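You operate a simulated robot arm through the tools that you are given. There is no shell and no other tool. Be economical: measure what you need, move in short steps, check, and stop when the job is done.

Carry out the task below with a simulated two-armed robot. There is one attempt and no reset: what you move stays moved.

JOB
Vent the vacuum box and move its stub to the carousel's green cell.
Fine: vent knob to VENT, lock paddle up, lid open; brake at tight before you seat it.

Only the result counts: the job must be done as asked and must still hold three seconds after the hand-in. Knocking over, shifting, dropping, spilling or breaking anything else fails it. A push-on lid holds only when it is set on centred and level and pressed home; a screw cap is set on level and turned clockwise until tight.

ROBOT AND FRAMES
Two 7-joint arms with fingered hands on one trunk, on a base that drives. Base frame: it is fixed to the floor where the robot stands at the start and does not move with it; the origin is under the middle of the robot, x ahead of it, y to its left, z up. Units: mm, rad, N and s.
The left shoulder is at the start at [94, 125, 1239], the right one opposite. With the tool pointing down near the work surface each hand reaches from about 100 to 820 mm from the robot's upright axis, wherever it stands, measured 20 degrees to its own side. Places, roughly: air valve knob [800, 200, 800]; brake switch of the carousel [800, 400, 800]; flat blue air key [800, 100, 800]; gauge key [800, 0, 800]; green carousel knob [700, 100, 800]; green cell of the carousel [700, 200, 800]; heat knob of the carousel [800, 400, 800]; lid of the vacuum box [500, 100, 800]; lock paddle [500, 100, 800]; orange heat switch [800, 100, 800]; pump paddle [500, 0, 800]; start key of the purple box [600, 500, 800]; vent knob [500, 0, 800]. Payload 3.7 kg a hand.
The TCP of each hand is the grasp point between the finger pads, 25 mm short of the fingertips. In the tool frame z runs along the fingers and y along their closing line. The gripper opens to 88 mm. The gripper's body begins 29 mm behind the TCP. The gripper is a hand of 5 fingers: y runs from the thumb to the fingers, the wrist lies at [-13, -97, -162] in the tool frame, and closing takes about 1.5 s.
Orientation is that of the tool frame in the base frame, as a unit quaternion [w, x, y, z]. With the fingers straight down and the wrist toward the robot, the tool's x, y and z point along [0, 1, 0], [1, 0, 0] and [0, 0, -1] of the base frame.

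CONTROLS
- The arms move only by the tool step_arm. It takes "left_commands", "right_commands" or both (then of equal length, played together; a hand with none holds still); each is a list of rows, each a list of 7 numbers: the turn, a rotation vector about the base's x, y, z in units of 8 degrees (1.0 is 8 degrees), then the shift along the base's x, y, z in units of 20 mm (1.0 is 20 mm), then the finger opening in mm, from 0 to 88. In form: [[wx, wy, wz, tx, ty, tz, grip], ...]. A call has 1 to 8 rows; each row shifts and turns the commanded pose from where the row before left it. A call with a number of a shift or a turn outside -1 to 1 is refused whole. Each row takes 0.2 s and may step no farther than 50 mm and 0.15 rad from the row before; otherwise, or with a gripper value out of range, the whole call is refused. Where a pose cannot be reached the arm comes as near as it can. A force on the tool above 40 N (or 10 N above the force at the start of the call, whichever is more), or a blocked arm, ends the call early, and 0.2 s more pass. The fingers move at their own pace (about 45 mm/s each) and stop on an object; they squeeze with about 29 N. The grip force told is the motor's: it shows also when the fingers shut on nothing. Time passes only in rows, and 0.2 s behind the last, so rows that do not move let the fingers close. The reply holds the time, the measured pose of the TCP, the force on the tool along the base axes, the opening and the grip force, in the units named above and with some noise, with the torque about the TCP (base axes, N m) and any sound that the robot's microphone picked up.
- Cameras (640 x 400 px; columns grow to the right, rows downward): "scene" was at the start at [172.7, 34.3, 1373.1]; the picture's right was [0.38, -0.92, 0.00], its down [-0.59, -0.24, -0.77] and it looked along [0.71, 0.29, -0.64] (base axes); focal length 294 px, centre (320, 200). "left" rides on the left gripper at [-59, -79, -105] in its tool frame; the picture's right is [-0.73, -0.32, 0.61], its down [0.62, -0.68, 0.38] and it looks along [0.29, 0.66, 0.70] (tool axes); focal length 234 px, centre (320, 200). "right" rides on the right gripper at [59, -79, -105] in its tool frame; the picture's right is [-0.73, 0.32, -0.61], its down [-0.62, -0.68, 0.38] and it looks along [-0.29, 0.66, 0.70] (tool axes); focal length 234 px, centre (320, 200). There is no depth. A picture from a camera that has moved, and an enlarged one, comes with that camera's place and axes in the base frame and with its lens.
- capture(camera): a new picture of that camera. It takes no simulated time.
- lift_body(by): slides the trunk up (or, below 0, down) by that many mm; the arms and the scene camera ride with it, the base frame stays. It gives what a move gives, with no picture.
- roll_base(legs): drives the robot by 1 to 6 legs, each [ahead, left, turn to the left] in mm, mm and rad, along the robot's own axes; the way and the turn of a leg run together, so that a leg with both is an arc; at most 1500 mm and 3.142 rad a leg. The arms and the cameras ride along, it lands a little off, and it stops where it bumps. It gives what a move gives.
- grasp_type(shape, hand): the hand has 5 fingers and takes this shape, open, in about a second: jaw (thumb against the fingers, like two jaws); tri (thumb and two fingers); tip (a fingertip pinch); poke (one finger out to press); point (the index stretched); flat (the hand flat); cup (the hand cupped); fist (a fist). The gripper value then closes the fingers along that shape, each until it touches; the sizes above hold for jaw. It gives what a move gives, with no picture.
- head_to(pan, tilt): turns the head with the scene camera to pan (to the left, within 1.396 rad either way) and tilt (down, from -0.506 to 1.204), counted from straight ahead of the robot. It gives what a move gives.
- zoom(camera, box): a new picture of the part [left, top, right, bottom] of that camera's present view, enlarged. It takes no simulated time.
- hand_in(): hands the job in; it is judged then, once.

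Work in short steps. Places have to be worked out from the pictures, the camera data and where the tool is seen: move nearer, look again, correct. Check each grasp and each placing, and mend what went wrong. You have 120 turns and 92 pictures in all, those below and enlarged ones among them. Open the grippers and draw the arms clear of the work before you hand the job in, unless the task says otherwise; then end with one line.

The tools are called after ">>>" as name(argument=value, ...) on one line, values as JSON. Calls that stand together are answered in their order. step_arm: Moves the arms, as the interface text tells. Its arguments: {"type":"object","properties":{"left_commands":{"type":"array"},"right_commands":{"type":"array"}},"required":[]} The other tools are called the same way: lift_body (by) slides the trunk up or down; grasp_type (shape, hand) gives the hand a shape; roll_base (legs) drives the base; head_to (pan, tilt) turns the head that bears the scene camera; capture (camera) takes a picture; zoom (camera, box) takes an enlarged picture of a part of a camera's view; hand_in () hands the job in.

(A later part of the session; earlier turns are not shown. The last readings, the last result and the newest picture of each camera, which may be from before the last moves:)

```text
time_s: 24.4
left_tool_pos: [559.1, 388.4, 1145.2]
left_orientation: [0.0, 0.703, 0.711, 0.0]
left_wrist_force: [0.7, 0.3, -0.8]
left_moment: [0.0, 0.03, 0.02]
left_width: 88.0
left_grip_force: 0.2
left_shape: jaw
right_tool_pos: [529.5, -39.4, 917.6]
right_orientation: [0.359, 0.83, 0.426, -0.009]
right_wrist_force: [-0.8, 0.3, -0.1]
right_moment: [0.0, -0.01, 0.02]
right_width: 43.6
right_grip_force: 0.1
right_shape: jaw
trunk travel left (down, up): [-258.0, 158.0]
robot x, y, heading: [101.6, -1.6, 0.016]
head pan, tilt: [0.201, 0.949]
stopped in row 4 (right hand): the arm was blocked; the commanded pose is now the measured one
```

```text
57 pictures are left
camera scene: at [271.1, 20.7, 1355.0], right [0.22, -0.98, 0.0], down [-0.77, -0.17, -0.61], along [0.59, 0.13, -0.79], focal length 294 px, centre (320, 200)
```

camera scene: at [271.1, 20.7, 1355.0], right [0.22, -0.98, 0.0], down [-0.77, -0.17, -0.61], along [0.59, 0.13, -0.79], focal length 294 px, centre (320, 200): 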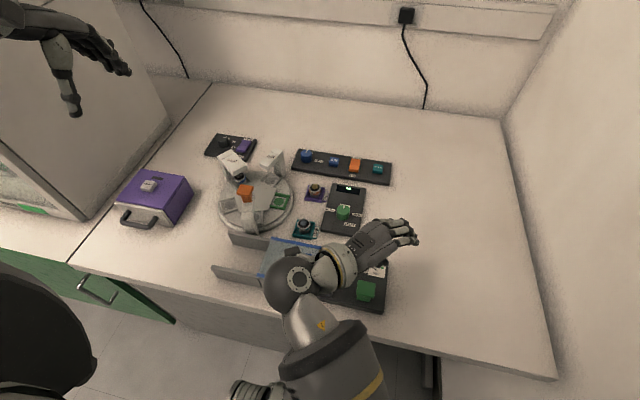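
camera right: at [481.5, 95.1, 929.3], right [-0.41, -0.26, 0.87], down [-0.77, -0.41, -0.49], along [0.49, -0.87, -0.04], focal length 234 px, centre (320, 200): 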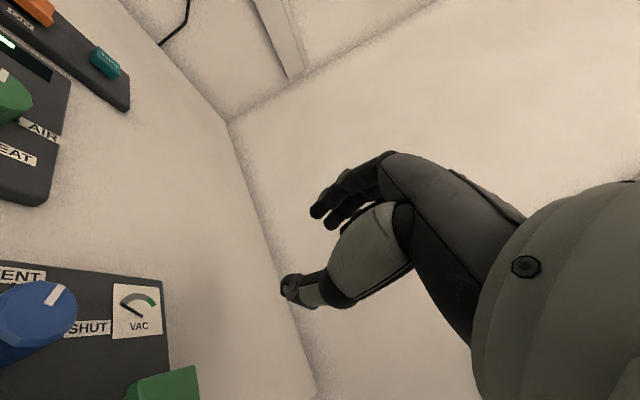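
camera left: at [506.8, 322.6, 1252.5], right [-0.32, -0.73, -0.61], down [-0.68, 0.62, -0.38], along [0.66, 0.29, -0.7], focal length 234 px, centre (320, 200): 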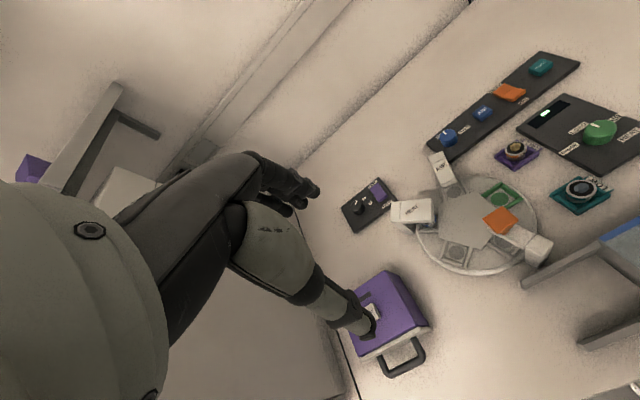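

The elbow is folded tightly because the robot stands too close for the right arm. I unwind the hand to straight down while raising it, then back the base away.

>>> step_arm(right_commands=[[0, 0, 0, 0.5, -0.3, 0.9, 44], [0.55, 0.53, 0.61, 0.4, -0.2, 0.8, 44], [0.55, 0.53, 0.61, 0.4, -0.2, 0.8, 44], [0.55, 0.53, 0.61, 0.4, -0.2, 0.8, 44], [0.55, 0.53, 0.61, 0.2, -0.2, 0.8, 44], [0.55, 0.53, 0.61, 0, -0.2, 0.5, 44], [0.55, 0.53, 0.61, 0, 0, 0, 44], [0.55, 0.53, 0.61, 0, 0, 0, 44]])

>>> roll_base(legs=[[-110, 0, -0.01]])

>>> capture(camera="scene")

```text
time_s: 25.6
left_tool_pos: [559.7, 389.2, 1146.1]
left_orientation: [0.0, 0.703, 0.711, 0.0]
left_wrist_force: [0.6, 0.2, -0.2]
left_moment: [0.04, 0.02, -0.01]
left_width: 87.8
left_grip_force: 0.1
left_shape: jaw
right_tool_pos: [562.7, -95.0, 973.8]
right_orientation: [0.237, 0.767, 0.594, -0.052]
right_wrist_force: [-0.4, 0.4, 0.2]
right_moment: [-0.03, -0.03, 0.03]
right_width: 43.9
right_grip_force: 0.0
right_shape: jaw
trunk travel left (down, up): [-258.0, 158.0]
robot x, y, heading: [105.2, 1.5, 0.012]
head pan, tilt: [0.201, 0.949]
stopped in row 5 (right hand): the arm was blocked; the commanded pose is now the measured one
```

```text
time_s: 26.8
left_tool_pos: [452.6, 383.5, 1147.1]
left_orientation: [0.001, 0.706, 0.708, 0.001]
left_wrist_force: [0.3, 0.2, 0.2]
left_moment: [0.01, 0.01, 0.02]
left_width: 87.7
left_grip_force: 0.1
left_shape: jaw
right_tool_pos: [449.6, -100.1, 974.6]
right_orientation: [0.237, 0.77, 0.59, -0.053]
right_wrist_force: [-0.7, -0.5, -0.6]
right_moment: [0.02, -0.01, 0.02]
right_width: 43.6
right_grip_force: 0.0
right_shape: jaw
trunk travel left (down, up): [-258.0, 158.0]
robot x, y, heading: [-4.9, 1.5, 0.001]
head pan, tilt: [0.201, 0.949]
```

```text
56 pictures are left
camera scene: at [160.0, 18.1, 1355.2], right [0.21, -0.98, 0.0], down [-0.78, -0.17, -0.61], along [0.6, 0.13, -0.79], focal length 294 px, centre (320, 200)
```

scene: 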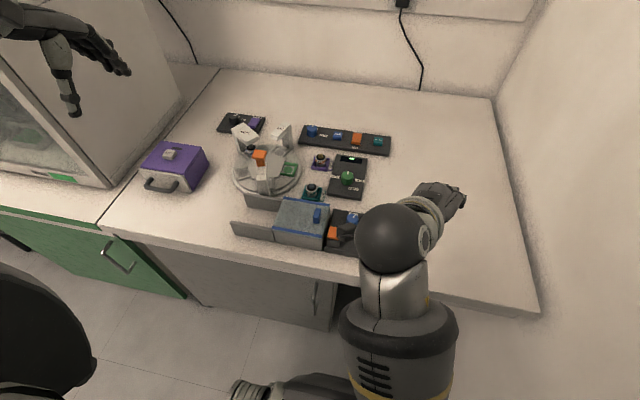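

Now extend the right hand forward and up while straightening it.

>>> step_arm(right_commands=[[0, 0, 0, 0.9, 0, 0.8, 44], [0.6, 0.38, 0.37, 0.9, 0, 0.8, 44], [0.6, 0.38, 0.37, 0.9, 0, 0.8, 44], [0.6, 0.38, 0.37, 0.9, 0, 0.8, 44], [0.6, 0.38, 0.37, 0.9, 0, 0.8, 44], [0.6, 0.38, 0.37, 0.3, 0, 0, 44], [0, 0, 0, 0, 0, 0, 44]])

>>> capture(camera="right")

```text
time_s: 28.4
left_tool_pos: [454.5, 382.3, 1146.5]
left_orientation: [0.0, 0.706, 0.708, -0.001]
left_wrist_force: [0.2, 0.3, 0.9]
left_moment: [-0.01, -0.02, -0.02]
left_width: 87.7
left_grip_force: 0.1
left_shape: jaw
right_tool_pos: [548.2, -99.6, 1055.1]
right_orientation: [-0.003, 0.706, 0.708, 0.001]
right_wrist_force: [-0.7, 0.1, -0.4]
right_moment: [-0.01, -0.02, 0.0]
right_width: 43.9
right_grip_force: 0.1
right_shape: jaw
trunk travel left (down, up): [-258.0, 158.0]
robot x, y, heading: [-3.9, -0.0, 0.003]
head pan, tilt: [0.201, 0.949]
```

```text
55 pictures are left
camera right: at [470.3, -42.0, 1159.1], right [0.33, -0.73, 0.6], down [-0.68, -0.62, -0.38], along [0.66, -0.29, -0.7], focal length 234 px, centre (320, 200)
```

right: 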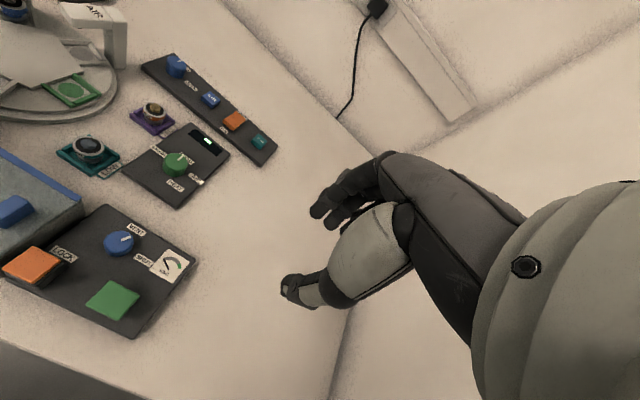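

Recovered. Now bring the right hand above the lock paddle.

>>> step_arm(right_commands=[[0, 0, 0, -0.41, 0.97, -0.95, 50], [0, 0, 0, -0.41, 0.97, -0.95, 50], [0, 0, 0, -0.41, 0.97, -0.95, 50], [0, 0, 0, -0.41, 0.97, -0.95, 50], [0, 0, 0, -0.41, 0.97, -0.95, 50], [0, 0, 0, -0.41, 0.97, -0.95, 50], [0, 0, 0, -0.41, 0.97, -0.95, 50], [0, 0, 0, -0.41, 0.97, -0.95, 50]])

>>> capture(camera="right")

```text
time_s: 30.4
left_tool_pos: [455.4, 383.4, 1146.6]
left_orientation: [0.0, 0.707, 0.707, 0.0]
left_wrist_force: [0.0, 0.9, -1.2]
left_moment: [0.02, 0.01, 0.0]
left_width: 87.7
left_grip_force: 0.0
left_shape: jaw
right_tool_pos: [500.9, 54.9, 928.2]
right_orientation: [0.023, 0.708, 0.706, 0.023]
right_wrist_force: [0.4, -0.1, -0.1]
right_moment: [0.04, -0.02, 0.0]
right_width: 49.7
right_grip_force: 0.0
right_shape: jaw
trunk travel left (down, up): [-258.0, 158.0]
robot x, y, heading: [-4.7, 0.4, 0.001]
head pan, tilt: [0.201, 0.949]
stopped in row 8 (right hand): the arm was blocked; the commanded pose is now the measured one
```

```text
54 pictures are left
camera right: at [417.6, 113.1, 1027.1], right [0.28, -0.73, 0.63], down [-0.66, -0.62, -0.43], along [0.7, -0.29, -0.65], focal length 234 px, centre (320, 200)
```

right: 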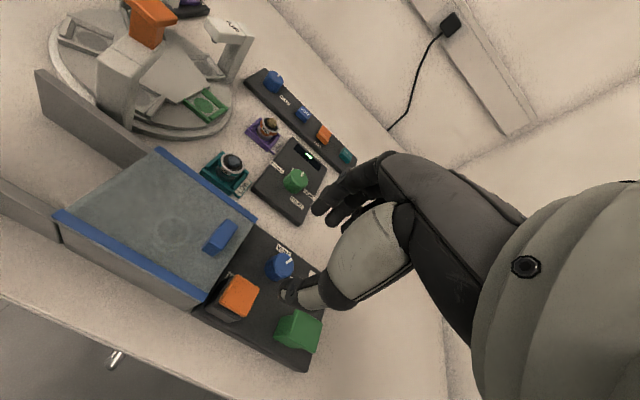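

Blocked again; I check where the right elbow is.

>>> head_to(pan=-0.1, tilt=1.05)

>>> capture(camera="scene")

```text
time_s: 31.2
left_tool_pos: [454.1, 383.3, 1146.9]
left_orientation: [0.0, 0.706, 0.708, 0.0]
left_wrist_force: [0.1, 0.5, -0.2]
left_moment: [0.01, 0.0, 0.01]
left_width: 87.6
left_grip_force: 0.1
left_shape: jaw
right_tool_pos: [501.6, 55.5, 928.2]
right_orientation: [0.023, 0.708, 0.706, 0.023]
right_wrist_force: [-1.0, 0.1, -0.1]
right_moment: [0.04, -0.03, 0.03]
right_width: 49.5
right_grip_force: 0.0
right_shape: jaw
trunk travel left (down, up): [-258.0, 158.0]
robot x, y, heading: [-5.8, 0.8, -0.002]
head pan, tilt: [-0.099, 1.051]
```

```text
53 pictures are left
camera scene: at [160.5, 17.2, 1353.8], right [0.2, -0.98, 0.0], down [-0.79, -0.16, -0.6], along [0.58, 0.12, -0.8], focal length 294 px, centre (320, 200)
```

scene: 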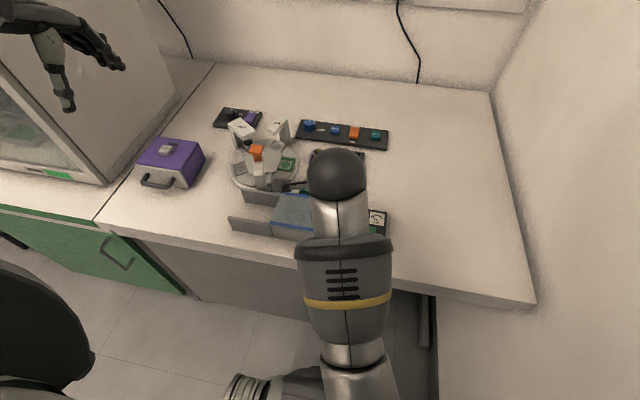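

I lift the trunk 120 mm to give the elbow more room.

>>> lift_body(by=120)

>>> step_arm(right_commands=[[0.2, 0.2, 0, 0, 0, -0.7, 50], [0.1, 0.1, 0, 0, 0, -0.7, 50], [0.0, 0.0, 0, 0, 0, -0.7, 50], [0, 0, 0, -0.3, 0, -0.7, 50], [0, 0, 0, -0.3, 0, -0.7, 50], [0, 0, 0, -0.3, 0, -0.7, 50]])

>>> capture(camera="right")

```text
time_s: 32.7
left_tool_pos: [454.7, 383.1, 1266.6]
left_orientation: [0.001, 0.706, 0.708, -0.002]
left_wrist_force: [-0.2, 0.0, 1.1]
left_moment: [-0.01, 0.01, -0.01]
left_width: 87.9
left_grip_force: 0.1
left_shape: jaw
right_tool_pos: [506.4, 51.2, 1051.4]
right_orientation: [0.03, 0.708, 0.705, 0.024]
right_wrist_force: [0.3, -0.3, -0.3]
right_moment: [-0.03, 0.03, 0.01]
right_width: 49.4
right_grip_force: 0.0
right_shape: jaw
trunk travel left (down, up): [-378.0, 38.0]
robot x, y, heading: [-7.2, 4.4, 0.003]
head pan, tilt: [-0.099, 1.051]
```

```text
time_s: 34.3
left_tool_pos: [454.6, 382.4, 1265.9]
left_orientation: [0.0, 0.707, 0.707, -0.001]
left_wrist_force: [-0.8, 0.2, -0.1]
left_moment: [0.0, -0.04, 0.0]
left_width: 87.7
left_grip_force: 0.0
left_shape: jaw
right_tool_pos: [532.1, 52.8, 1023.3]
right_orientation: [0.04, 0.706, 0.704, 0.067]
right_wrist_force: [-1.0, -1.0, 0.1]
right_moment: [0.0, -0.01, 0.01]
right_width: 49.5
right_grip_force: 0.1
right_shape: jaw
trunk travel left (down, up): [-378.0, 38.0]
robot x, y, heading: [-4.9, -0.7, -0.0]
head pan, tilt: [-0.099, 1.051]
stopped in row 6 (right hand): the arm was blocked; the commanded pose is now the measured one
```

```text
52 pictures are left
camera right: at [439.0, 107.4, 1117.0], right [0.23, -0.75, 0.62], down [-0.61, -0.61, -0.51], along [0.76, -0.27, -0.6], focal length 234 px, centre (320, 200)
```

right: 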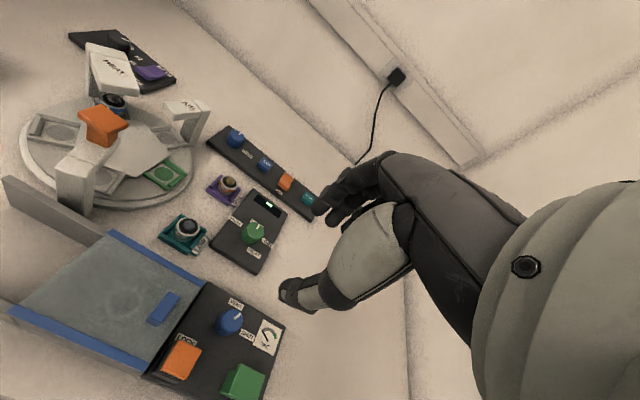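

The right arm is at an awkward joint limit, so I park it to the right and use the fresh left arm for lock, lid, stub and brake.

>>> step_arm(right_commands=[[0, 0, 0, 0.4, -0.9, 0.3, 50], [0, 0, 0, 0.4, -0.9, 0.3, 50], [-0.2, -0.3, 0, 0.4, -0.9, 0.3, 50], [-0.2, -0.3, 0, 0.4, -0.9, 0.3, 50], [-0.2, -0.3, 0, 0.4, -0.9, 0.3, 50], [0, 0, 0, 0.4, -0.9, 0.3, 50], [0, 0, 0, 0.4, -0.9, 0.3, 50], [0, 0, 0, 0.4, -0.9, 0.3, 50]])

>>> step_arm(right_commands=[[0, 0, 0, 0.4, -0.9, 0, 50], [0, 0, 0, 0.4, -0.9, 0, 50], [0, 0, 0, 0.4, -0.9, 0, 50], [0, 0, 0, 0.4, -0.9, 0, 50], [0, 0, 0, 0.4, -0.9, 0, 50]])

>>> lift_body(by=-120)

>>> capture(camera="scene")

```text
time_s: 36.1
left_tool_pos: [454.6, 382.8, 1266.8]
left_orientation: [0.0, 0.707, 0.707, 0.001]
left_wrist_force: [0.1, 0.0, -0.1]
left_moment: [0.03, 0.0, 0.02]
left_width: 87.8
left_grip_force: 0.0
left_shape: jaw
right_tool_pos: [594.6, -92.9, 1071.6]
right_orientation: [0.112, 0.697, 0.703, 0.082]
right_wrist_force: [0.3, 0.7, -0.2]
right_moment: [0.02, 0.03, 0.01]
right_width: 49.3
right_grip_force: 0.0
right_shape: jaw
trunk travel left (down, up): [-378.0, 38.0]
robot x, y, heading: [-2.6, -2.3, 0.003]
head pan, tilt: [-0.099, 1.051]
```

```text
time_s: 37.3
left_tool_pos: [453.8, 383.3, 1266.8]
left_orientation: [0.0, 0.707, 0.707, 0.0]
left_wrist_force: [0.2, -0.2, -1.1]
left_moment: [0.01, -0.03, -0.01]
left_width: 87.7
left_grip_force: 0.1
left_shape: jaw
right_tool_pos: [635.4, -180.4, 1071.5]
right_orientation: [0.113, 0.697, 0.703, 0.081]
right_wrist_force: [0.0, -0.1, 0.2]
right_moment: [0.01, -0.02, 0.0]
right_width: 49.6
right_grip_force: 0.1
right_shape: jaw
trunk travel left (down, up): [-378.0, 38.0]
robot x, y, heading: [-4.5, -0.1, 0.001]
head pan, tilt: [-0.099, 1.051]
```

```text
time_s: 38.8
left_tool_pos: [453.7, 382.9, 1147.2]
left_orientation: [0.0, 0.706, 0.708, 0.001]
left_wrist_force: [0.4, -0.3, 0.8]
left_moment: [0.02, -0.03, 0.02]
left_width: 87.6
left_grip_force: 0.0
left_shape: jaw
right_tool_pos: [634.6, -180.4, 951.9]
right_orientation: [0.112, 0.697, 0.703, 0.082]
right_wrist_force: [0.1, -0.8, -0.9]
right_moment: [-0.03, -0.04, 0.04]
right_width: 49.5
right_grip_force: 0.0
right_shape: jaw
trunk travel left (down, up): [-258.0, 158.0]
robot x, y, heading: [-8.1, 2.3, 0.007]
head pan, tilt: [-0.099, 1.051]
```

```text
51 pictures are left
camera scene: at [157.4, 7.7, 1349.7], right [0.07, -1.0, 0.0], down [-0.84, -0.06, -0.55], along [0.54, 0.04, -0.84], focal length 294 px, centre (320, 200)
```

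scene: 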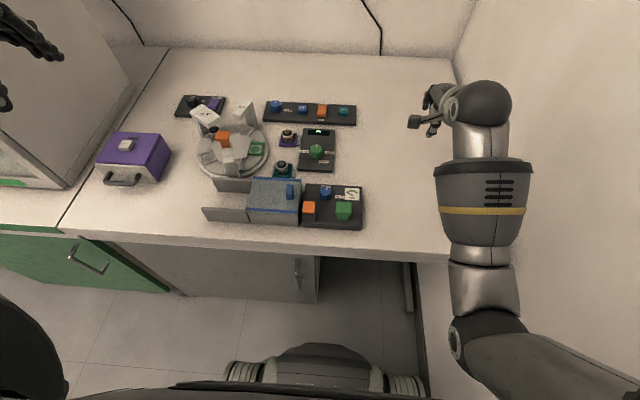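

Right arm is parked. I zoom on the vacuum box from this frontal view.

>>> zoom(camera="scene", box=[295, 180, 365, 230])

```text
8.00 times, centred on (330, 205) of scene
camera zoom: at [157.4, 7.7, 1349.7], right [0.07, -1.0, 0.0], down [-0.84, -0.06, -0.55], along [0.54, 0.04, -0.84], focal length 2350 px, centre (240, 160)
```

zoom: 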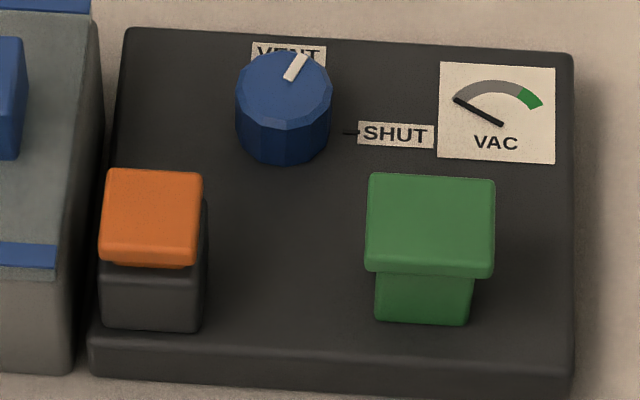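

Gauge reads zero, so it is vented, but the knob pointer is ~25–30° short of VENT. I bring the left hand over to finish the turn.

>>> step_arm(left_commands=[[0, 0, 0, 0.25, -1, -0.4, 44], [0, 0, 0, 0.25, -1, -0.4, 44], [0, 0, 0, 0.25, -1, -0.4, 44], [0, 0, 0, 0.25, -1, -0.4, 44], [0, 0, 0, 0.25, -1, -0.4, 44], [0, 0, 0, 0.25, -1, -0.4, 44], [0, 0, 0, 0.25, -1, -0.4, 44], [0, 0, 0, 0.25, -1, -0.4, 44]])

>>> step_arm(left_commands=[[0, 0, 0, 0.25, -1, -0.8, 44], [0, 0, 0, 0.25, -1, -0.8, 44], [0, 0, 0, 0.25, -1, -0.8, 44], [0, 0, 0, 0.25, -1, -0.8, 44], [0, 0, 0, 0.25, -1, -0.8, 44], [0, 0, 0, 0.25, -1, -0.8, 44], [0, 0, 0, 0.25, -1, -0.8, 44], [0, 0, 0, 0.25, -1, -0.8, 44]])

>>> capture(camera="left")

```text
time_s: 40.6
left_tool_pos: [494.3, 224.0, 1083.4]
left_orientation: [0.0, 0.706, 0.708, 0.0]
left_wrist_force: [-0.3, 0.5, 0.2]
left_moment: [-0.03, 0.0, -0.03]
left_width: 44.3
left_grip_force: 0.1
left_shape: jaw
right_tool_pos: [635.1, -180.3, 950.7]
right_orientation: [0.114, 0.698, 0.702, 0.08]
right_wrist_force: [-0.4, 0.4, 0.0]
right_moment: [-0.04, -0.02, 0.02]
right_width: 49.4
right_grip_force: 0.1
right_shape: jaw
trunk travel left (down, up): [-258.0, 158.0]
robot x, y, heading: [-5.1, 2.1, 0.004]
head pan, tilt: [-0.099, 1.051]
```

```text
time_s: 42.4
left_tool_pos: [532.8, 62.5, 954.4]
left_orientation: [0.0, 0.706, 0.708, 0.0]
left_wrist_force: [-0.6, 0.0, -0.6]
left_moment: [-0.05, -0.01, 0.0]
left_width: 44.4
left_grip_force: 0.0
left_shape: jaw
right_tool_pos: [635.5, -181.6, 951.7]
right_orientation: [0.114, 0.698, 0.702, 0.081]
right_wrist_force: [-0.4, 0.8, -0.1]
right_moment: [0.0, -0.03, 0.01]
right_width: 49.4
right_grip_force: 0.2
right_shape: jaw
trunk travel left (down, up): [-258.0, 158.0]
robot x, y, heading: [-7.7, 5.0, -0.004]
head pan, tilt: [-0.099, 1.051]
```

```text
49 pictures are left
camera left: at [453.4, 3.0, 1060.1], right [-0.32, -0.73, -0.61], down [-0.68, 0.62, -0.38], along [0.66, 0.29, -0.7], focal length 234 px, centre (320, 200)
```

left: 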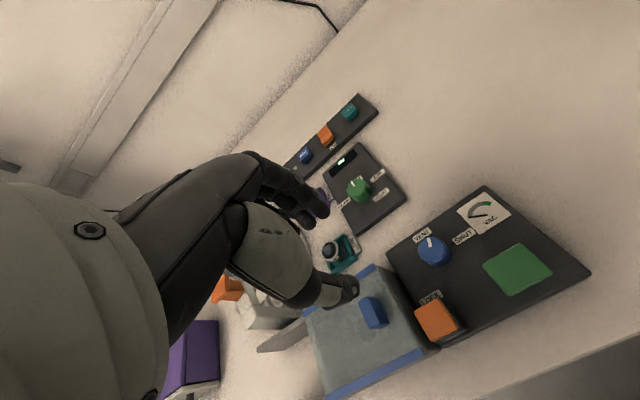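

Left arm tracks precisely. Zoom for the knob pointer and cap profile.

>>> zoom(camera="left", box=[380, 180, 540, 350])

```text
2.35 times, centred on (460, 265) of left
camera zoom: at [453.4, 3.0, 1060.1], right [-0.32, -0.73, -0.61], down [-0.68, 0.62, -0.38], along [0.66, 0.29, -0.7], focal length 551 px, centre (-9, 47)
```

zoom: 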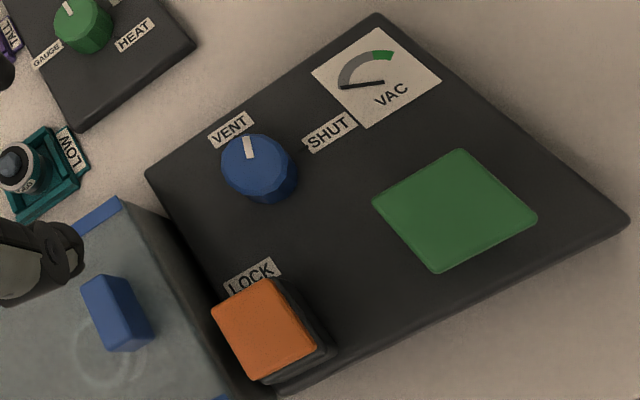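

The pointer is ~20° short of VENT. Move the left hand over the knob, lower and grip, staged.

>>> step_arm(left_commands=[[0, 0, 0, 0.1, -0.8, -0.5, 44], [0, 0, 0, 0.1, -0.8, -0.5, 44], [0, 0, 0, 0, -0.4, -1, 44], [0, 0, 0, 0, 0, -1, 44], [0, 0, 0, 0, 0, -1, 44], [0, 0, 0, 0, 0, -1, 44], [0, 0, 0, 0, 0, 0, 44]])

>>> capture(camera="left")

```text
time_s: 44.0
left_tool_pos: [537.8, 23.6, 854.8]
left_orientation: [0.0, 0.707, 0.708, 0.0]
left_wrist_force: [0.2, -0.4, 0.2]
left_moment: [0.0, -0.01, 0.0]
left_width: 44.5
left_grip_force: 0.0
left_shape: jaw
right_tool_pos: [634.6, -181.6, 952.0]
right_orientation: [0.113, 0.698, 0.702, 0.081]
right_wrist_force: [0.4, 0.4, 1.5]
right_moment: [0.01, 0.04, 0.01]
right_width: 49.4
right_grip_force: 0.1
right_shape: jaw
trunk travel left (down, up): [-258.0, 158.0]
robot x, y, heading: [-5.3, 1.7, -0.001]
head pan, tilt: [-0.099, 1.051]
```

```text
47 pictures are left
camera left: at [458.3, -36.6, 960.6], right [-0.32, -0.73, -0.61], down [-0.68, 0.62, -0.38], along [0.66, 0.29, -0.7], focal length 234 px, centre (320, 200)
```

left: 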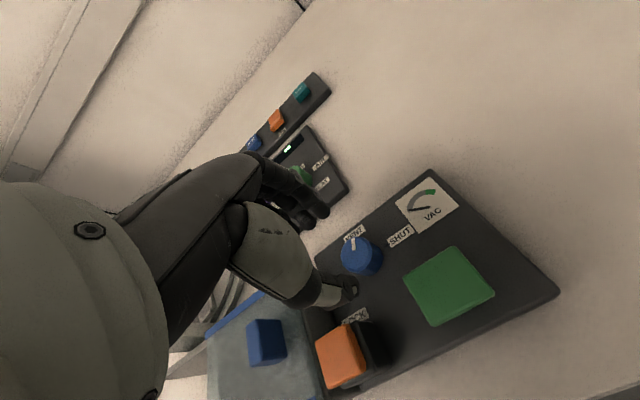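

Knob seen at about (535,20). Small correction, lower to 808, close, and turn +22°.

>>> step_arm(left_commands=[[0, 0, 0, -0.08, -0.1, -0.8, 44], [0, 0, 0, 0, 0, -0.8, 44], [0, 0, 0, 0, 0, -0.7, 44], [0, 0, 0, 0, 0, 0, 8], [0, 0, 0, 0, 0, 0, 8], [0, 0, 0, 0, 0, 0, 8]])

>>> step_arm(left_commands=[[0, 0, 0.7, 0, 0, 0, 8], [0, 0, 0.7, 0, 0, 0, 8], [0, 0, 0.7, 0, 0, 0, 8], [0, 0, 0.7, 0, 0, 0, 8]])

```text
time_s: 45.4
left_tool_pos: [534.6, 21.6, 808.4]
left_orientation: [-0.001, 0.707, 0.707, -0.001]
left_wrist_force: [-3.9, 0.7, 1.8]
left_moment: [-0.02, 0.01, 0.0]
left_width: 21.7
left_grip_force: 28.7
left_shape: jaw
right_tool_pos: [634.7, -180.2, 951.7]
right_orientation: [0.113, 0.697, 0.703, 0.081]
right_wrist_force: [-0.4, -0.4, 0.0]
right_moment: [0.0, 0.01, -0.01]
right_width: 49.3
right_grip_force: 0.1
right_shape: jaw
trunk travel left (down, up): [-258.0, 158.0]
robot x, y, heading: [-7.9, 0.9, 0.001]
head pan, tilt: [-0.099, 1.051]
```

```text
time_s: 46.4
left_tool_pos: [536.0, 21.1, 809.3]
left_orientation: [0.001, 0.555, 0.832, -0.001]
left_wrist_force: [-0.9, -7.2, 0.7]
left_moment: [-0.12, -0.02, -0.11]
left_width: 21.3
left_grip_force: 29.2
left_shape: jaw
right_tool_pos: [634.4, -182.2, 951.8]
right_orientation: [0.114, 0.697, 0.703, 0.083]
right_wrist_force: [0.8, -0.4, -0.4]
right_moment: [0.03, 0.0, 0.0]
right_width: 49.7
right_grip_force: 0.1
right_shape: jaw
trunk travel left (down, up): [-258.0, 158.0]
robot x, y, heading: [-7.5, -0.5, -0.002]
head pan, tilt: [-0.099, 1.051]
```

Turned 22°. Release, rise, and check the pointer.

>>> step_arm(left_commands=[[0, 0, 0, 0, 0, 0, 44], [0, 0, 0, 0, 0, 0, 44], [0, 0, 0, 0, 0, 0.9, 44], [0, 0, 0, 0, 0, 0.9, 44], [0, 0, -0.7, 0, 0, 0.9, 44], [0, 0, -0.7, -0.7, 0.5, 0.9, 44], [0, 0, -0.7, -1, 0.5, 0.3, 44], [0, 0, -0.7, -0.9, 0.6, 0, 44]])

>>> capture(camera="left")

>>> zoom(camera="left", box=[300, 180, 480, 360])

```text
time_s: 48.2
left_tool_pos: [481.7, 54.2, 886.6]
left_orientation: [0.0, 0.708, 0.707, -0.001]
left_wrist_force: [0.4, 0.0, 0.4]
left_moment: [0.04, 0.02, -0.05]
left_width: 43.9
left_grip_force: 0.0
left_shape: jaw
right_tool_pos: [635.2, -180.3, 951.5]
right_orientation: [0.113, 0.697, 0.703, 0.081]
right_wrist_force: [-0.4, -0.3, 0.0]
right_moment: [-0.01, 0.0, 0.0]
right_width: 49.8
right_grip_force: 0.1
right_shape: jaw
trunk travel left (down, up): [-258.0, 158.0]
robot x, y, heading: [-7.2, 2.0, 0.005]
head pan, tilt: [-0.099, 1.051]
```

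```text
46 pictures are left
camera left: at [402.9, -5.2, 992.2], right [-0.32, -0.73, -0.61], down [-0.68, 0.62, -0.38], along [0.66, 0.29, -0.7], focal length 234 px, centre (320, 200)
```

left: 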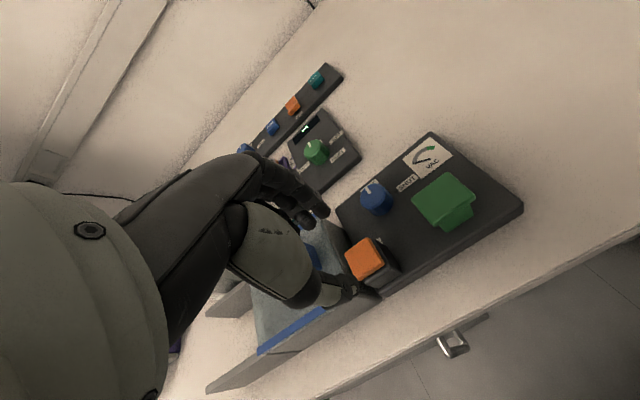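

```text
2.22 times, centred on (390, 270) of left
camera zoom: at [402.9, -5.2, 992.2], right [-0.32, -0.73, -0.61], down [-0.68, 0.62, -0.38], along [0.66, 0.29, -0.7], focal length 520 px, centre (164, 44)
```

zoom: 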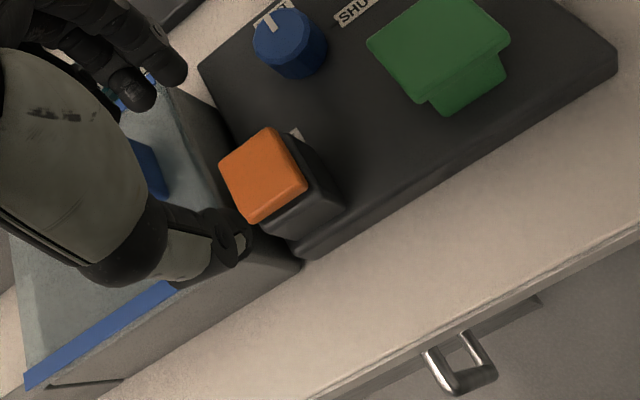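

Knob is now at VENT. The lock cap is at about (483,53), top ≈820; I lower so the fingertips just span the cap and grip it.

>>> step_arm(left_commands=[[0, 0, 0, 0.05, -0.05, -0.9, 44], [0, 0, 0, 0, 0, -0.9, 44], [0, 0, 0, 0, 0, -0.95, 44], [0, 0, 0, 0, 0, 0, 8], [0, 0, 0, 0, 0, 0, 8], [0, 0, 0, 0, 0, 0, 8]])

>>> capture(camera="left")

```text
time_s: 49.7
left_tool_pos: [488.7, 50.5, 836.6]
left_orientation: [0.008, 0.708, 0.706, 0.004]
left_wrist_force: [-9.0, -2.3, 13.2]
left_moment: [0.19, 0.23, -0.11]
left_width: 18.6
left_grip_force: 29.0
left_shape: jaw
right_tool_pos: [632.9, -180.3, 949.7]
right_orientation: [0.111, 0.698, 0.703, 0.08]
right_wrist_force: [-0.1, 0.1, -0.5]
right_moment: [0.0, 0.01, 0.01]
right_width: 49.7
right_grip_force: 0.0
right_shape: jaw
trunk travel left (down, up): [-258.0, 158.0]
robot x, y, heading: [-1.3, 0.1, -0.001]
head pan, tilt: [-0.099, 1.051]
stopped in row 6 (left hand): the force on the tool passed its limit (the readings are from after the stop); the commanded pose is now the measured one
```

```text
44 pictures are left
camera left: at [406.0, -7.5, 942.8], right [-0.31, -0.73, -0.61], down [-0.67, 0.62, -0.4], along [0.67, 0.28, -0.69], focal length 234 px, centre (320, 200)
```

left: 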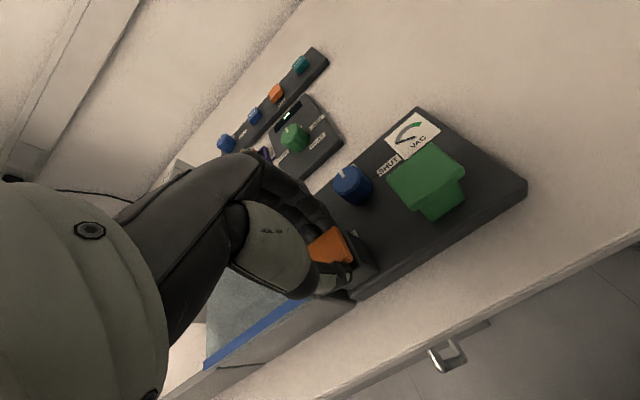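

It has hold of something (18.6 mm). Try lifting gently.

>>> step_arm(left_commands=[[0, 0, 0, 0, 0, 0.25, 8], [0, 0, 0, 0, 0, 0.25, 8], [0, 0, 0, 0, 0, 0.25, 8], [0, 0, 0, 0, 0, 0.25, 8]])

>>> zoom(camera="left", box=[260, 190, 420, 310])

```text
time_s: 50.7
left_tool_pos: [486.9, 51.7, 853.9]
left_orientation: [0.005, 0.707, 0.707, 0.002]
left_wrist_force: [-7.8, -4.6, -5.9]
left_moment: [-0.09, 0.1, 0.0]
left_width: 18.3
left_grip_force: 29.0
left_shape: jaw
right_tool_pos: [635.1, -180.9, 951.1]
right_orientation: [0.112, 0.697, 0.703, 0.082]
right_wrist_force: [0.4, -0.8, 0.4]
right_moment: [-0.01, -0.01, -0.03]
right_width: 49.7
right_grip_force: 0.0
right_shape: jaw
trunk travel left (down, up): [-258.0, 158.0]
robot x, y, heading: [-5.8, 0.9, -0.001]
head pan, tilt: [-0.099, 1.051]
```

```text
3.33 times, centred on (340, 250) of left
camera zoom: at [406.5, -6.8, 960.1], right [-0.32, -0.73, -0.61], down [-0.68, 0.62, -0.39], along [0.66, 0.29, -0.69], focal length 781 px, centre (253, 33)
```

zoom: 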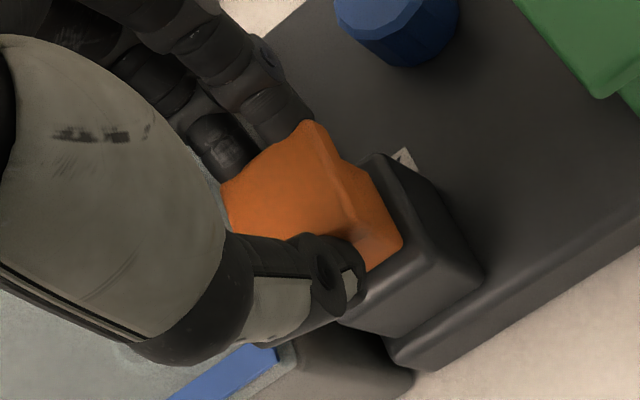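

The orange cap is rising out of its socket. Lift further until it stops.

>>> step_arm(left_commands=[[0, 0, 0, 0, 0, 0.25, 8], [0, 0, 0, 0, 0, 0.25, 8], [0, 0, 0, 0, 0, 0.25, 8]])

>>> zoom(camera="left", box=[260, 190, 420, 310])

```text
time_s: 51.5
left_tool_pos: [489.6, 52.1, 874.3]
left_orientation: [0.008, 0.706, 0.708, 0.005]
left_wrist_force: [0.2, -0.2, -0.3]
left_moment: [0.01, -0.01, -0.01]
left_width: 13.6
left_grip_force: 28.7
left_shape: jaw
right_tool_pos: [634.4, -181.4, 950.9]
right_orientation: [0.112, 0.698, 0.703, 0.081]
right_wrist_force: [0.6, -0.4, 0.3]
right_moment: [0.01, -0.03, 0.0]
right_width: 49.6
right_grip_force: 0.1
right_shape: jaw
trunk travel left (down, up): [-258.0, 158.0]
robot x, y, heading: [-6.1, -1.9, -0.002]
head pan, tilt: [-0.099, 1.051]
```

```text
3.33 times, centred on (340, 250) of left
camera zoom: at [408.7, -6.0, 978.8], right [-0.31, -0.73, -0.61], down [-0.67, 0.62, -0.4], along [0.67, 0.29, -0.68], focal length 781 px, centre (253, 33)
```

zoom: 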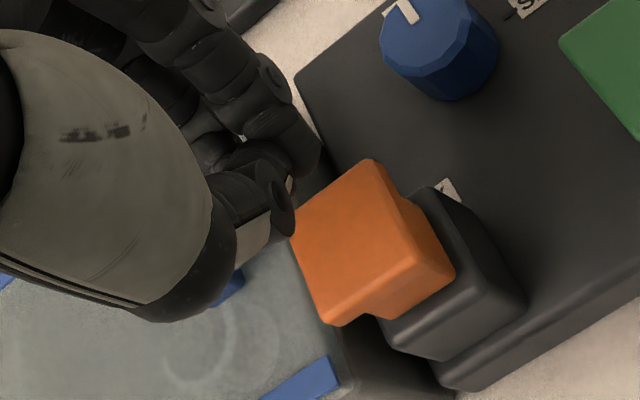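

The cap slipped out at the end but stays raised with its stem exposed: lock is up. Next, with closed fingers go to the right side of the lid's blue handle (~(512,76)).

>>> step_arm(left_commands=[[0, 0, 0, 0, 0, 1, 0], [0, 0, 0, 0.5, 0.6, 0.5, 0], [0, 0, 0, 0.5, 0.5, 0, 0], [0, 0, 0, 0, 0, -0.6, 0], [0, 0, 0, 0, 0, 0, 0]])

>>> capture(camera="left")

```text
time_s: 52.7
left_tool_pos: [509.0, 75.5, 889.0]
left_orientation: [0.008, 0.708, 0.707, 0.004]
left_wrist_force: [-0.3, 0.1, -0.7]
left_moment: [0.02, 0.0, 0.0]
left_width: 13.7
left_grip_force: 29.1
left_shape: jaw
right_tool_pos: [634.1, -181.3, 950.5]
right_orientation: [0.113, 0.697, 0.703, 0.08]
right_wrist_force: [-0.8, 0.6, -0.2]
right_moment: [0.0, 0.0, -0.02]
right_width: 49.6
right_grip_force: 0.1
right_shape: jaw
trunk travel left (down, up): [-258.0, 158.0]
robot x, y, heading: [-2.3, 2.8, -0.001]
head pan, tilt: [-0.099, 1.051]
```

```text
41 pictures are left
camera left: at [427.1, 16.7, 994.4], right [-0.31, -0.73, -0.61], down [-0.68, 0.62, -0.4], along [0.67, 0.29, -0.69], focal length 234 px, centre (320, 200)
```

left: 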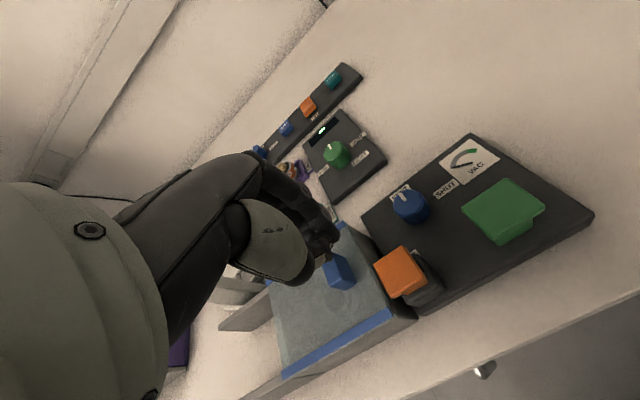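

Handle confirmed at (508,97). Lower beside it, then push in +y.

>>> step_arm(left_commands=[[0, 0, 0, 0, -0.05, -0.6, 0], [0, 0, 0, 0, 0, -0.6, 0], [0, 0, 0, 0, 0, -0.4, 0], [0, 0, 0, 0, 0.4, 0, 0], [0, 0, 0, 0, 0.4, 0, 0], [0, 0, 0, 0, 0.4, 0, 0], [0, 0, 0, 0, 0.4, 0, 0]])

>>> capture(camera="left")

```text
time_s: 54.3
left_tool_pos: [508.2, 105.1, 860.2]
left_orientation: [0.009, 0.706, 0.708, 0.005]
left_wrist_force: [4.7, -0.2, 22.0]
left_moment: [0.53, -0.11, -0.14]
left_width: 13.5
left_grip_force: 29.1
left_shape: jaw
right_tool_pos: [633.5, -181.2, 951.4]
right_orientation: [0.113, 0.698, 0.703, 0.083]
right_wrist_force: [0.0, 0.2, 0.4]
right_moment: [-0.01, 0.0, 0.03]
right_width: 49.5
right_grip_force: 0.0
right_shape: jaw
trunk travel left (down, up): [-258.0, 158.0]
robot x, y, heading: [-8.7, -0.3, -0.001]
head pan, tilt: [-0.099, 1.051]
```

```text
40 pictures are left
camera left: at [426.6, 46.8, 964.3], right [-0.31, -0.73, -0.61], down [-0.67, 0.62, -0.4], along [0.67, 0.29, -0.68], focal length 234 px, centre (320, 200)
```

left: 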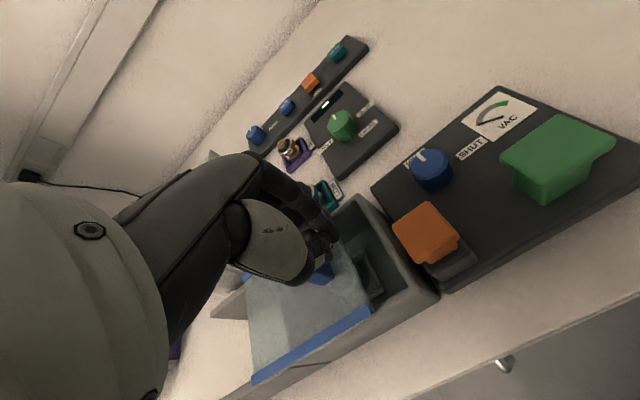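

The lid slides and the box interior is appearing. I ease up 4 mm and keep pushing.

>>> step_arm(left_commands=[[0, 0, 0, 0, 0, 0.2, 0], [0, 0, 0, 0, 0.6, 0, 0], [0, 0, 0, 0, 0.6, 0, 0], [0, 0, 0, 0, 0.6, 0, 0], [0, 0, 0, 0, 0.6, 0, 0], [0, 0, 0, 0, 0.6, 0, 0]])

>>> capture(camera="scene")

```text
time_s: 55.7
left_tool_pos: [507.5, 165.4, 861.4]
left_orientation: [0.006, 0.707, 0.707, 0.005]
left_wrist_force: [3.0, -0.4, 13.0]
left_moment: [0.32, -0.08, -0.13]
left_width: 13.7
left_grip_force: 29.3
left_shape: jaw
right_tool_pos: [634.2, -181.8, 950.1]
right_orientation: [0.113, 0.698, 0.703, 0.082]
right_wrist_force: [0.1, 0.5, -0.7]
right_moment: [0.02, 0.01, 0.01]
right_width: 49.5
right_grip_force: 0.1
right_shape: jaw
trunk travel left (down, up): [-258.0, 158.0]
robot x, y, heading: [-5.9, 4.5, 0.006]
head pan, tilt: [-0.099, 1.051]
```

```text
39 pictures are left
camera scene: at [159.7, -8.7, 1353.0], right [-0.15, -0.99, 0.0], down [-0.8, 0.12, -0.59], along [0.58, -0.09, -0.81], focal length 294 px, centre (320, 200)
```

scene: 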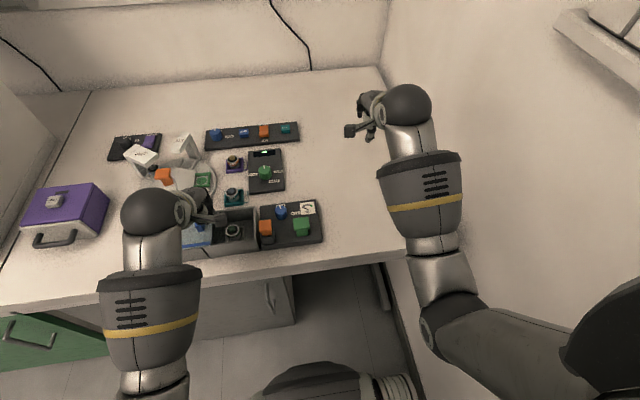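

Stub is visible in the box. Continue pushing until the lid is fully open.

>>> step_arm(left_commands=[[0, 0, 0, 0, 0.6, 0, 0], [0, 0, 0, 0, 0.6, 0, 0], [0, 0, 0, 0, 0.6, 0, 0], [0, 0, 0, 0, 0.6, 0, 0]])

>>> zoom(camera="scene", box=[130, 150, 330, 275])

```text
time_s: 56.3
left_tool_pos: [508.1, 177.2, 863.9]
left_orientation: [0.016, 0.715, 0.699, -0.004]
left_wrist_force: [-0.8, -15.4, 9.5]
left_moment: [-0.12, -0.01, -0.1]
left_width: 13.8
left_grip_force: 29.1
left_shape: jaw
right_tool_pos: [632.2, -183.3, 948.9]
right_orientation: [0.112, 0.699, 0.702, 0.081]
right_wrist_force: [-0.4, 1.0, -0.2]
right_moment: [0.0, -0.01, -0.01]
right_width: 49.6
right_grip_force: 0.1
right_shape: jaw
trunk travel left (down, up): [-258.0, 158.0]
robot x, y, heading: [-2.8, 3.1, -0.003]
head pan, tilt: [-0.099, 1.051]
stopped in row 3 (left hand): the force on the tool passed its limit (the readings are from after the stop); the commanded pose is now the measured one
```

```text
3.20 times, centred on (230, 212) of scene
camera zoom: at [159.6, -9.8, 1353.0], right [-0.15, -0.99, 0.0], down [-0.8, 0.12, -0.59], along [0.58, -0.09, -0.81], focal length 940 px, centre (608, 160)
```

zoom: 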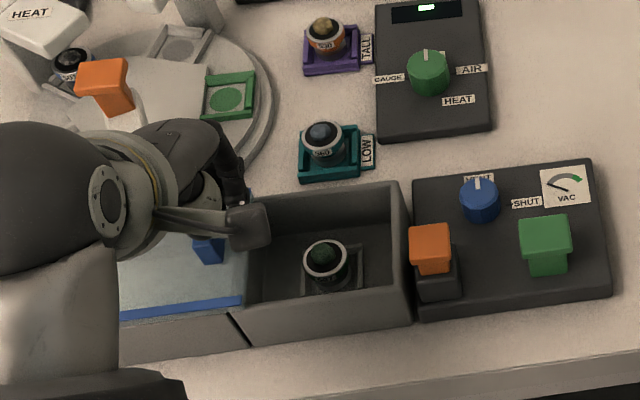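

The lid hit its end stop; vent at VENT and lock up are confirmed, stub visible. Now raise the left hand and reposition the base to reach the brake.

>>> step_arm(left_commands=[[0, 0, 0, 0, -0.2, 0.5, 0], [0, 0, 0, 0, 0, 1, 0], [0, 0, 0, 0, 0, 1, 0], [0, 0, 0, 0, 0, 1, 0], [0, 0, 0, 0, 0, 1, 0], [0, 0, 0, 0, 0, 1, 0], [0, 0, 0, 0, 0, 1, 0], [0, 0, 0, 0, 0, 1, 0]])

>>> roll_base(legs=[[0, 100, 0], [105, 0, 0]])

>>> head_to(pan=0.35, tilt=0.8)

```text
time_s: 58.1
left_tool_pos: [507.4, 176.2, 1012.4]
left_orientation: [0.011, 0.713, 0.701, -0.004]
left_wrist_force: [-0.1, 0.7, -0.3]
left_moment: [-0.04, 0.04, 0.0]
left_width: 13.4
left_grip_force: 28.8
left_shape: jaw
right_tool_pos: [634.5, -181.7, 950.8]
right_orientation: [0.113, 0.698, 0.702, 0.08]
right_wrist_force: [0.0, 0.4, -0.4]
right_moment: [0.0, 0.02, -0.01]
right_width: 49.7
right_grip_force: 0.1
right_shape: jaw
trunk travel left (down, up): [-258.0, 158.0]
robot x, y, heading: [-6.8, -2.7, -0.005]
head pan, tilt: [-0.099, 1.051]
```

```text
time_s: 60.1
left_tool_pos: [613.7, 274.0, 1009.9]
left_orientation: [0.011, 0.713, 0.701, -0.005]
left_wrist_force: [0.2, 0.3, -0.3]
left_moment: [-0.01, 0.01, 0.0]
left_width: 13.6
left_grip_force: 29.0
left_shape: jaw
right_tool_pos: [740.0, -86.1, 950.0]
right_orientation: [0.112, 0.699, 0.701, 0.08]
right_wrist_force: [0.1, -0.2, 0.4]
right_moment: [0.04, 0.0, 0.01]
right_width: 49.4
right_grip_force: 0.0
right_shape: jaw
trunk travel left (down, up): [-258.0, 158.0]
robot x, y, heading: [98.5, 101.5, -0.002]
head pan, tilt: [-0.099, 1.051]
```

```text
time_s: 61.0
left_tool_pos: [613.3, 273.2, 1010.9]
left_orientation: [0.013, 0.713, 0.701, -0.004]
left_wrist_force: [0.4, -0.4, -0.1]
left_moment: [0.01, -0.02, 0.02]
left_width: 13.4
left_grip_force: 28.3
left_shape: jaw
right_tool_pos: [740.6, -85.8, 950.6]
right_orientation: [0.112, 0.699, 0.702, 0.081]
right_wrist_force: [0.6, -0.9, 0.2]
right_moment: [-0.02, -0.04, 0.02]
right_width: 49.6
right_grip_force: 0.0
right_shape: jaw
trunk travel left (down, up): [-258.0, 158.0]
robot x, y, heading: [97.6, 97.4, 0.0]
head pan, tilt: [0.351, 0.799]
```

Advance the left hand toward the brake.

>>> step_arm(left_commands=[[0, 0, 0, 1, 0.6, 0, 0], [0, 0, 0, 1, 0.6, 0, 0], [0, 0, 0, 1, 0.6, 0, 0], [0, 0, 0, 1, 0.6, 0, 0], [0, 0, 0, 1, 0.6, -0.3, 0], [0, 0, 0, 1, 0.6, -0.3, 0], [0, 0, 0, 1, 0.6, -0.3, 0], [0, 0, 0, 1, 0.5, -0.3, 0]])

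>>> capture(camera="left")

>>> capture(camera="scene")

```text
time_s: 62.8
left_tool_pos: [773.4, 365.4, 987.8]
left_orientation: [0.013, 0.713, 0.701, -0.004]
left_wrist_force: [-0.6, -0.5, -0.1]
left_moment: [-0.01, 0.02, 0.01]
left_width: 13.5
left_grip_force: 28.7
left_shape: jaw
right_tool_pos: [739.7, -86.1, 949.9]
right_orientation: [0.112, 0.699, 0.702, 0.081]
right_wrist_force: [-0.4, -0.3, -0.6]
right_moment: [-0.01, 0.0, -0.03]
right_width: 49.4
right_grip_force: 0.1
right_shape: jaw
trunk travel left (down, up): [-258.0, 158.0]
robot x, y, heading: [100.9, 96.0, -0.003]
head pan, tilt: [0.351, 0.799]
```

```text
37 pictures are left
camera left: at [691.7, 310.2, 1094.3], right [-0.33, -0.73, -0.59], down [-0.67, 0.63, -0.41], along [0.67, 0.26, -0.69], focal length 234 px, centre (320, 200)
```

left: 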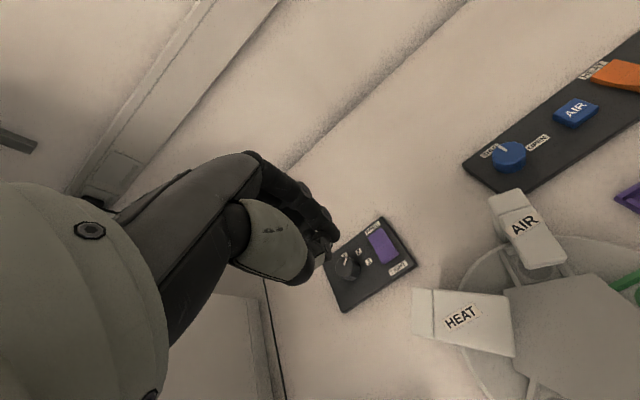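

```text
36 pictures are left
camera scene: at [269.8, 127.4, 1364.1], right [0.34, -0.94, 0.0], down [-0.67, -0.24, -0.7], along [0.66, 0.24, -0.72], focal length 294 px, centre (320, 200)
```

scene: 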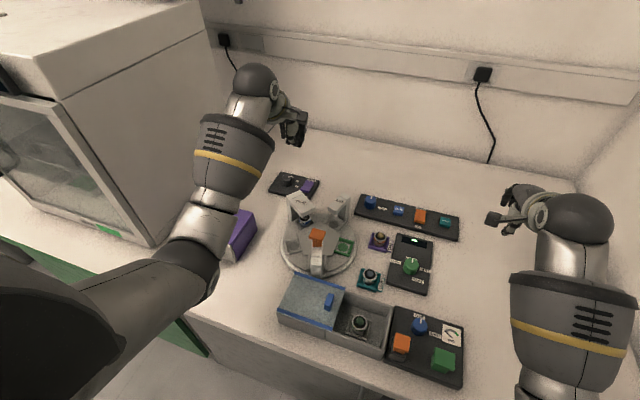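

TIGHT end of the rocker is at about (820,374). Move above it to z≈850 and check.

>>> step_arm(left_commands=[[0, 0, 0, 0.8, 0.15, -0.5, 0], [0, 0, 0, 0.8, 0.15, -0.7, 0], [0, 0, 0, 0.7, 0.1, -1, 0], [0, 0, 0, 0, 0, -1, 0], [0, 0, 0, 0, 0, -1, 0], [0, 0, 0, 0, 0, -1, 0], [0, 0, 0, 0, 0, -1, 0]])

>>> capture(camera="left")

>>> zoom(camera="scene", box=[230, 120, 370, 220])

```text
time_s: 64.4
left_tool_pos: [818.8, 375.5, 862.2]
left_orientation: [0.012, 0.713, 0.701, -0.003]
left_wrist_force: [0.6, 0.0, 0.0]
left_moment: [0.02, 0.02, 0.01]
left_width: 13.2
left_grip_force: 29.0
left_shape: jaw
right_tool_pos: [740.1, -85.7, 948.7]
right_orientation: [0.112, 0.699, 0.701, 0.08]
right_wrist_force: [0.0, -0.1, -0.6]
right_moment: [0.02, -0.01, 0.03]
right_width: 49.3
right_grip_force: 0.0
right_shape: jaw
trunk travel left (down, up): [-258.0, 158.0]
robot x, y, heading: [102.3, 96.6, -0.003]
head pan, tilt: [0.351, 0.799]
```

```text
35 pictures are left
camera left: at [736.3, 319.7, 969.2], right [-0.33, -0.73, -0.59], down [-0.67, 0.63, -0.41], along [0.67, 0.26, -0.69], focal length 234 px, centre (320, 200)
```

left: 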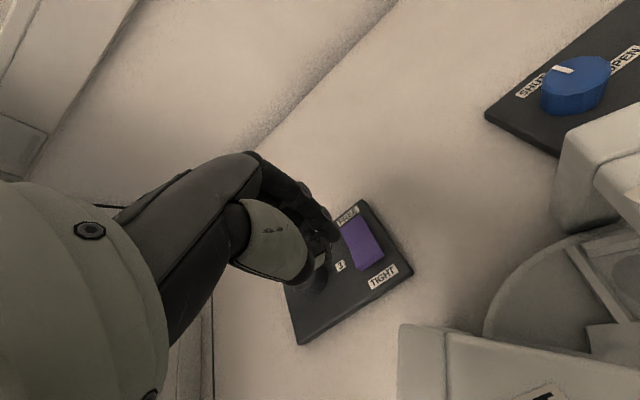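

```text
4.00 times, centred on (300, 170) of scene
camera zoom: at [269.8, 127.4, 1364.1], right [0.34, -0.94, 0.0], down [-0.67, -0.24, -0.7], along [0.66, 0.24, -0.72], focal length 1175 px, centre (400, 320)
```

zoom: 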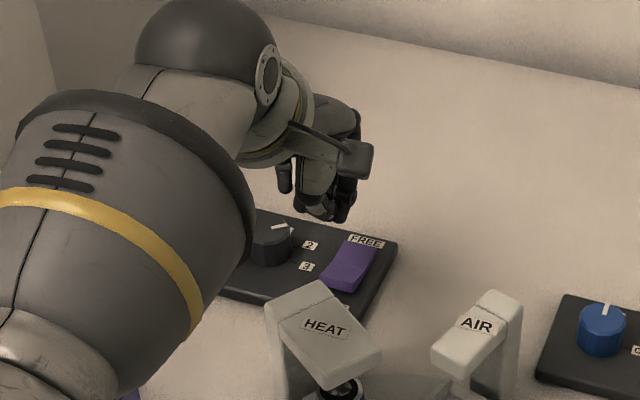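

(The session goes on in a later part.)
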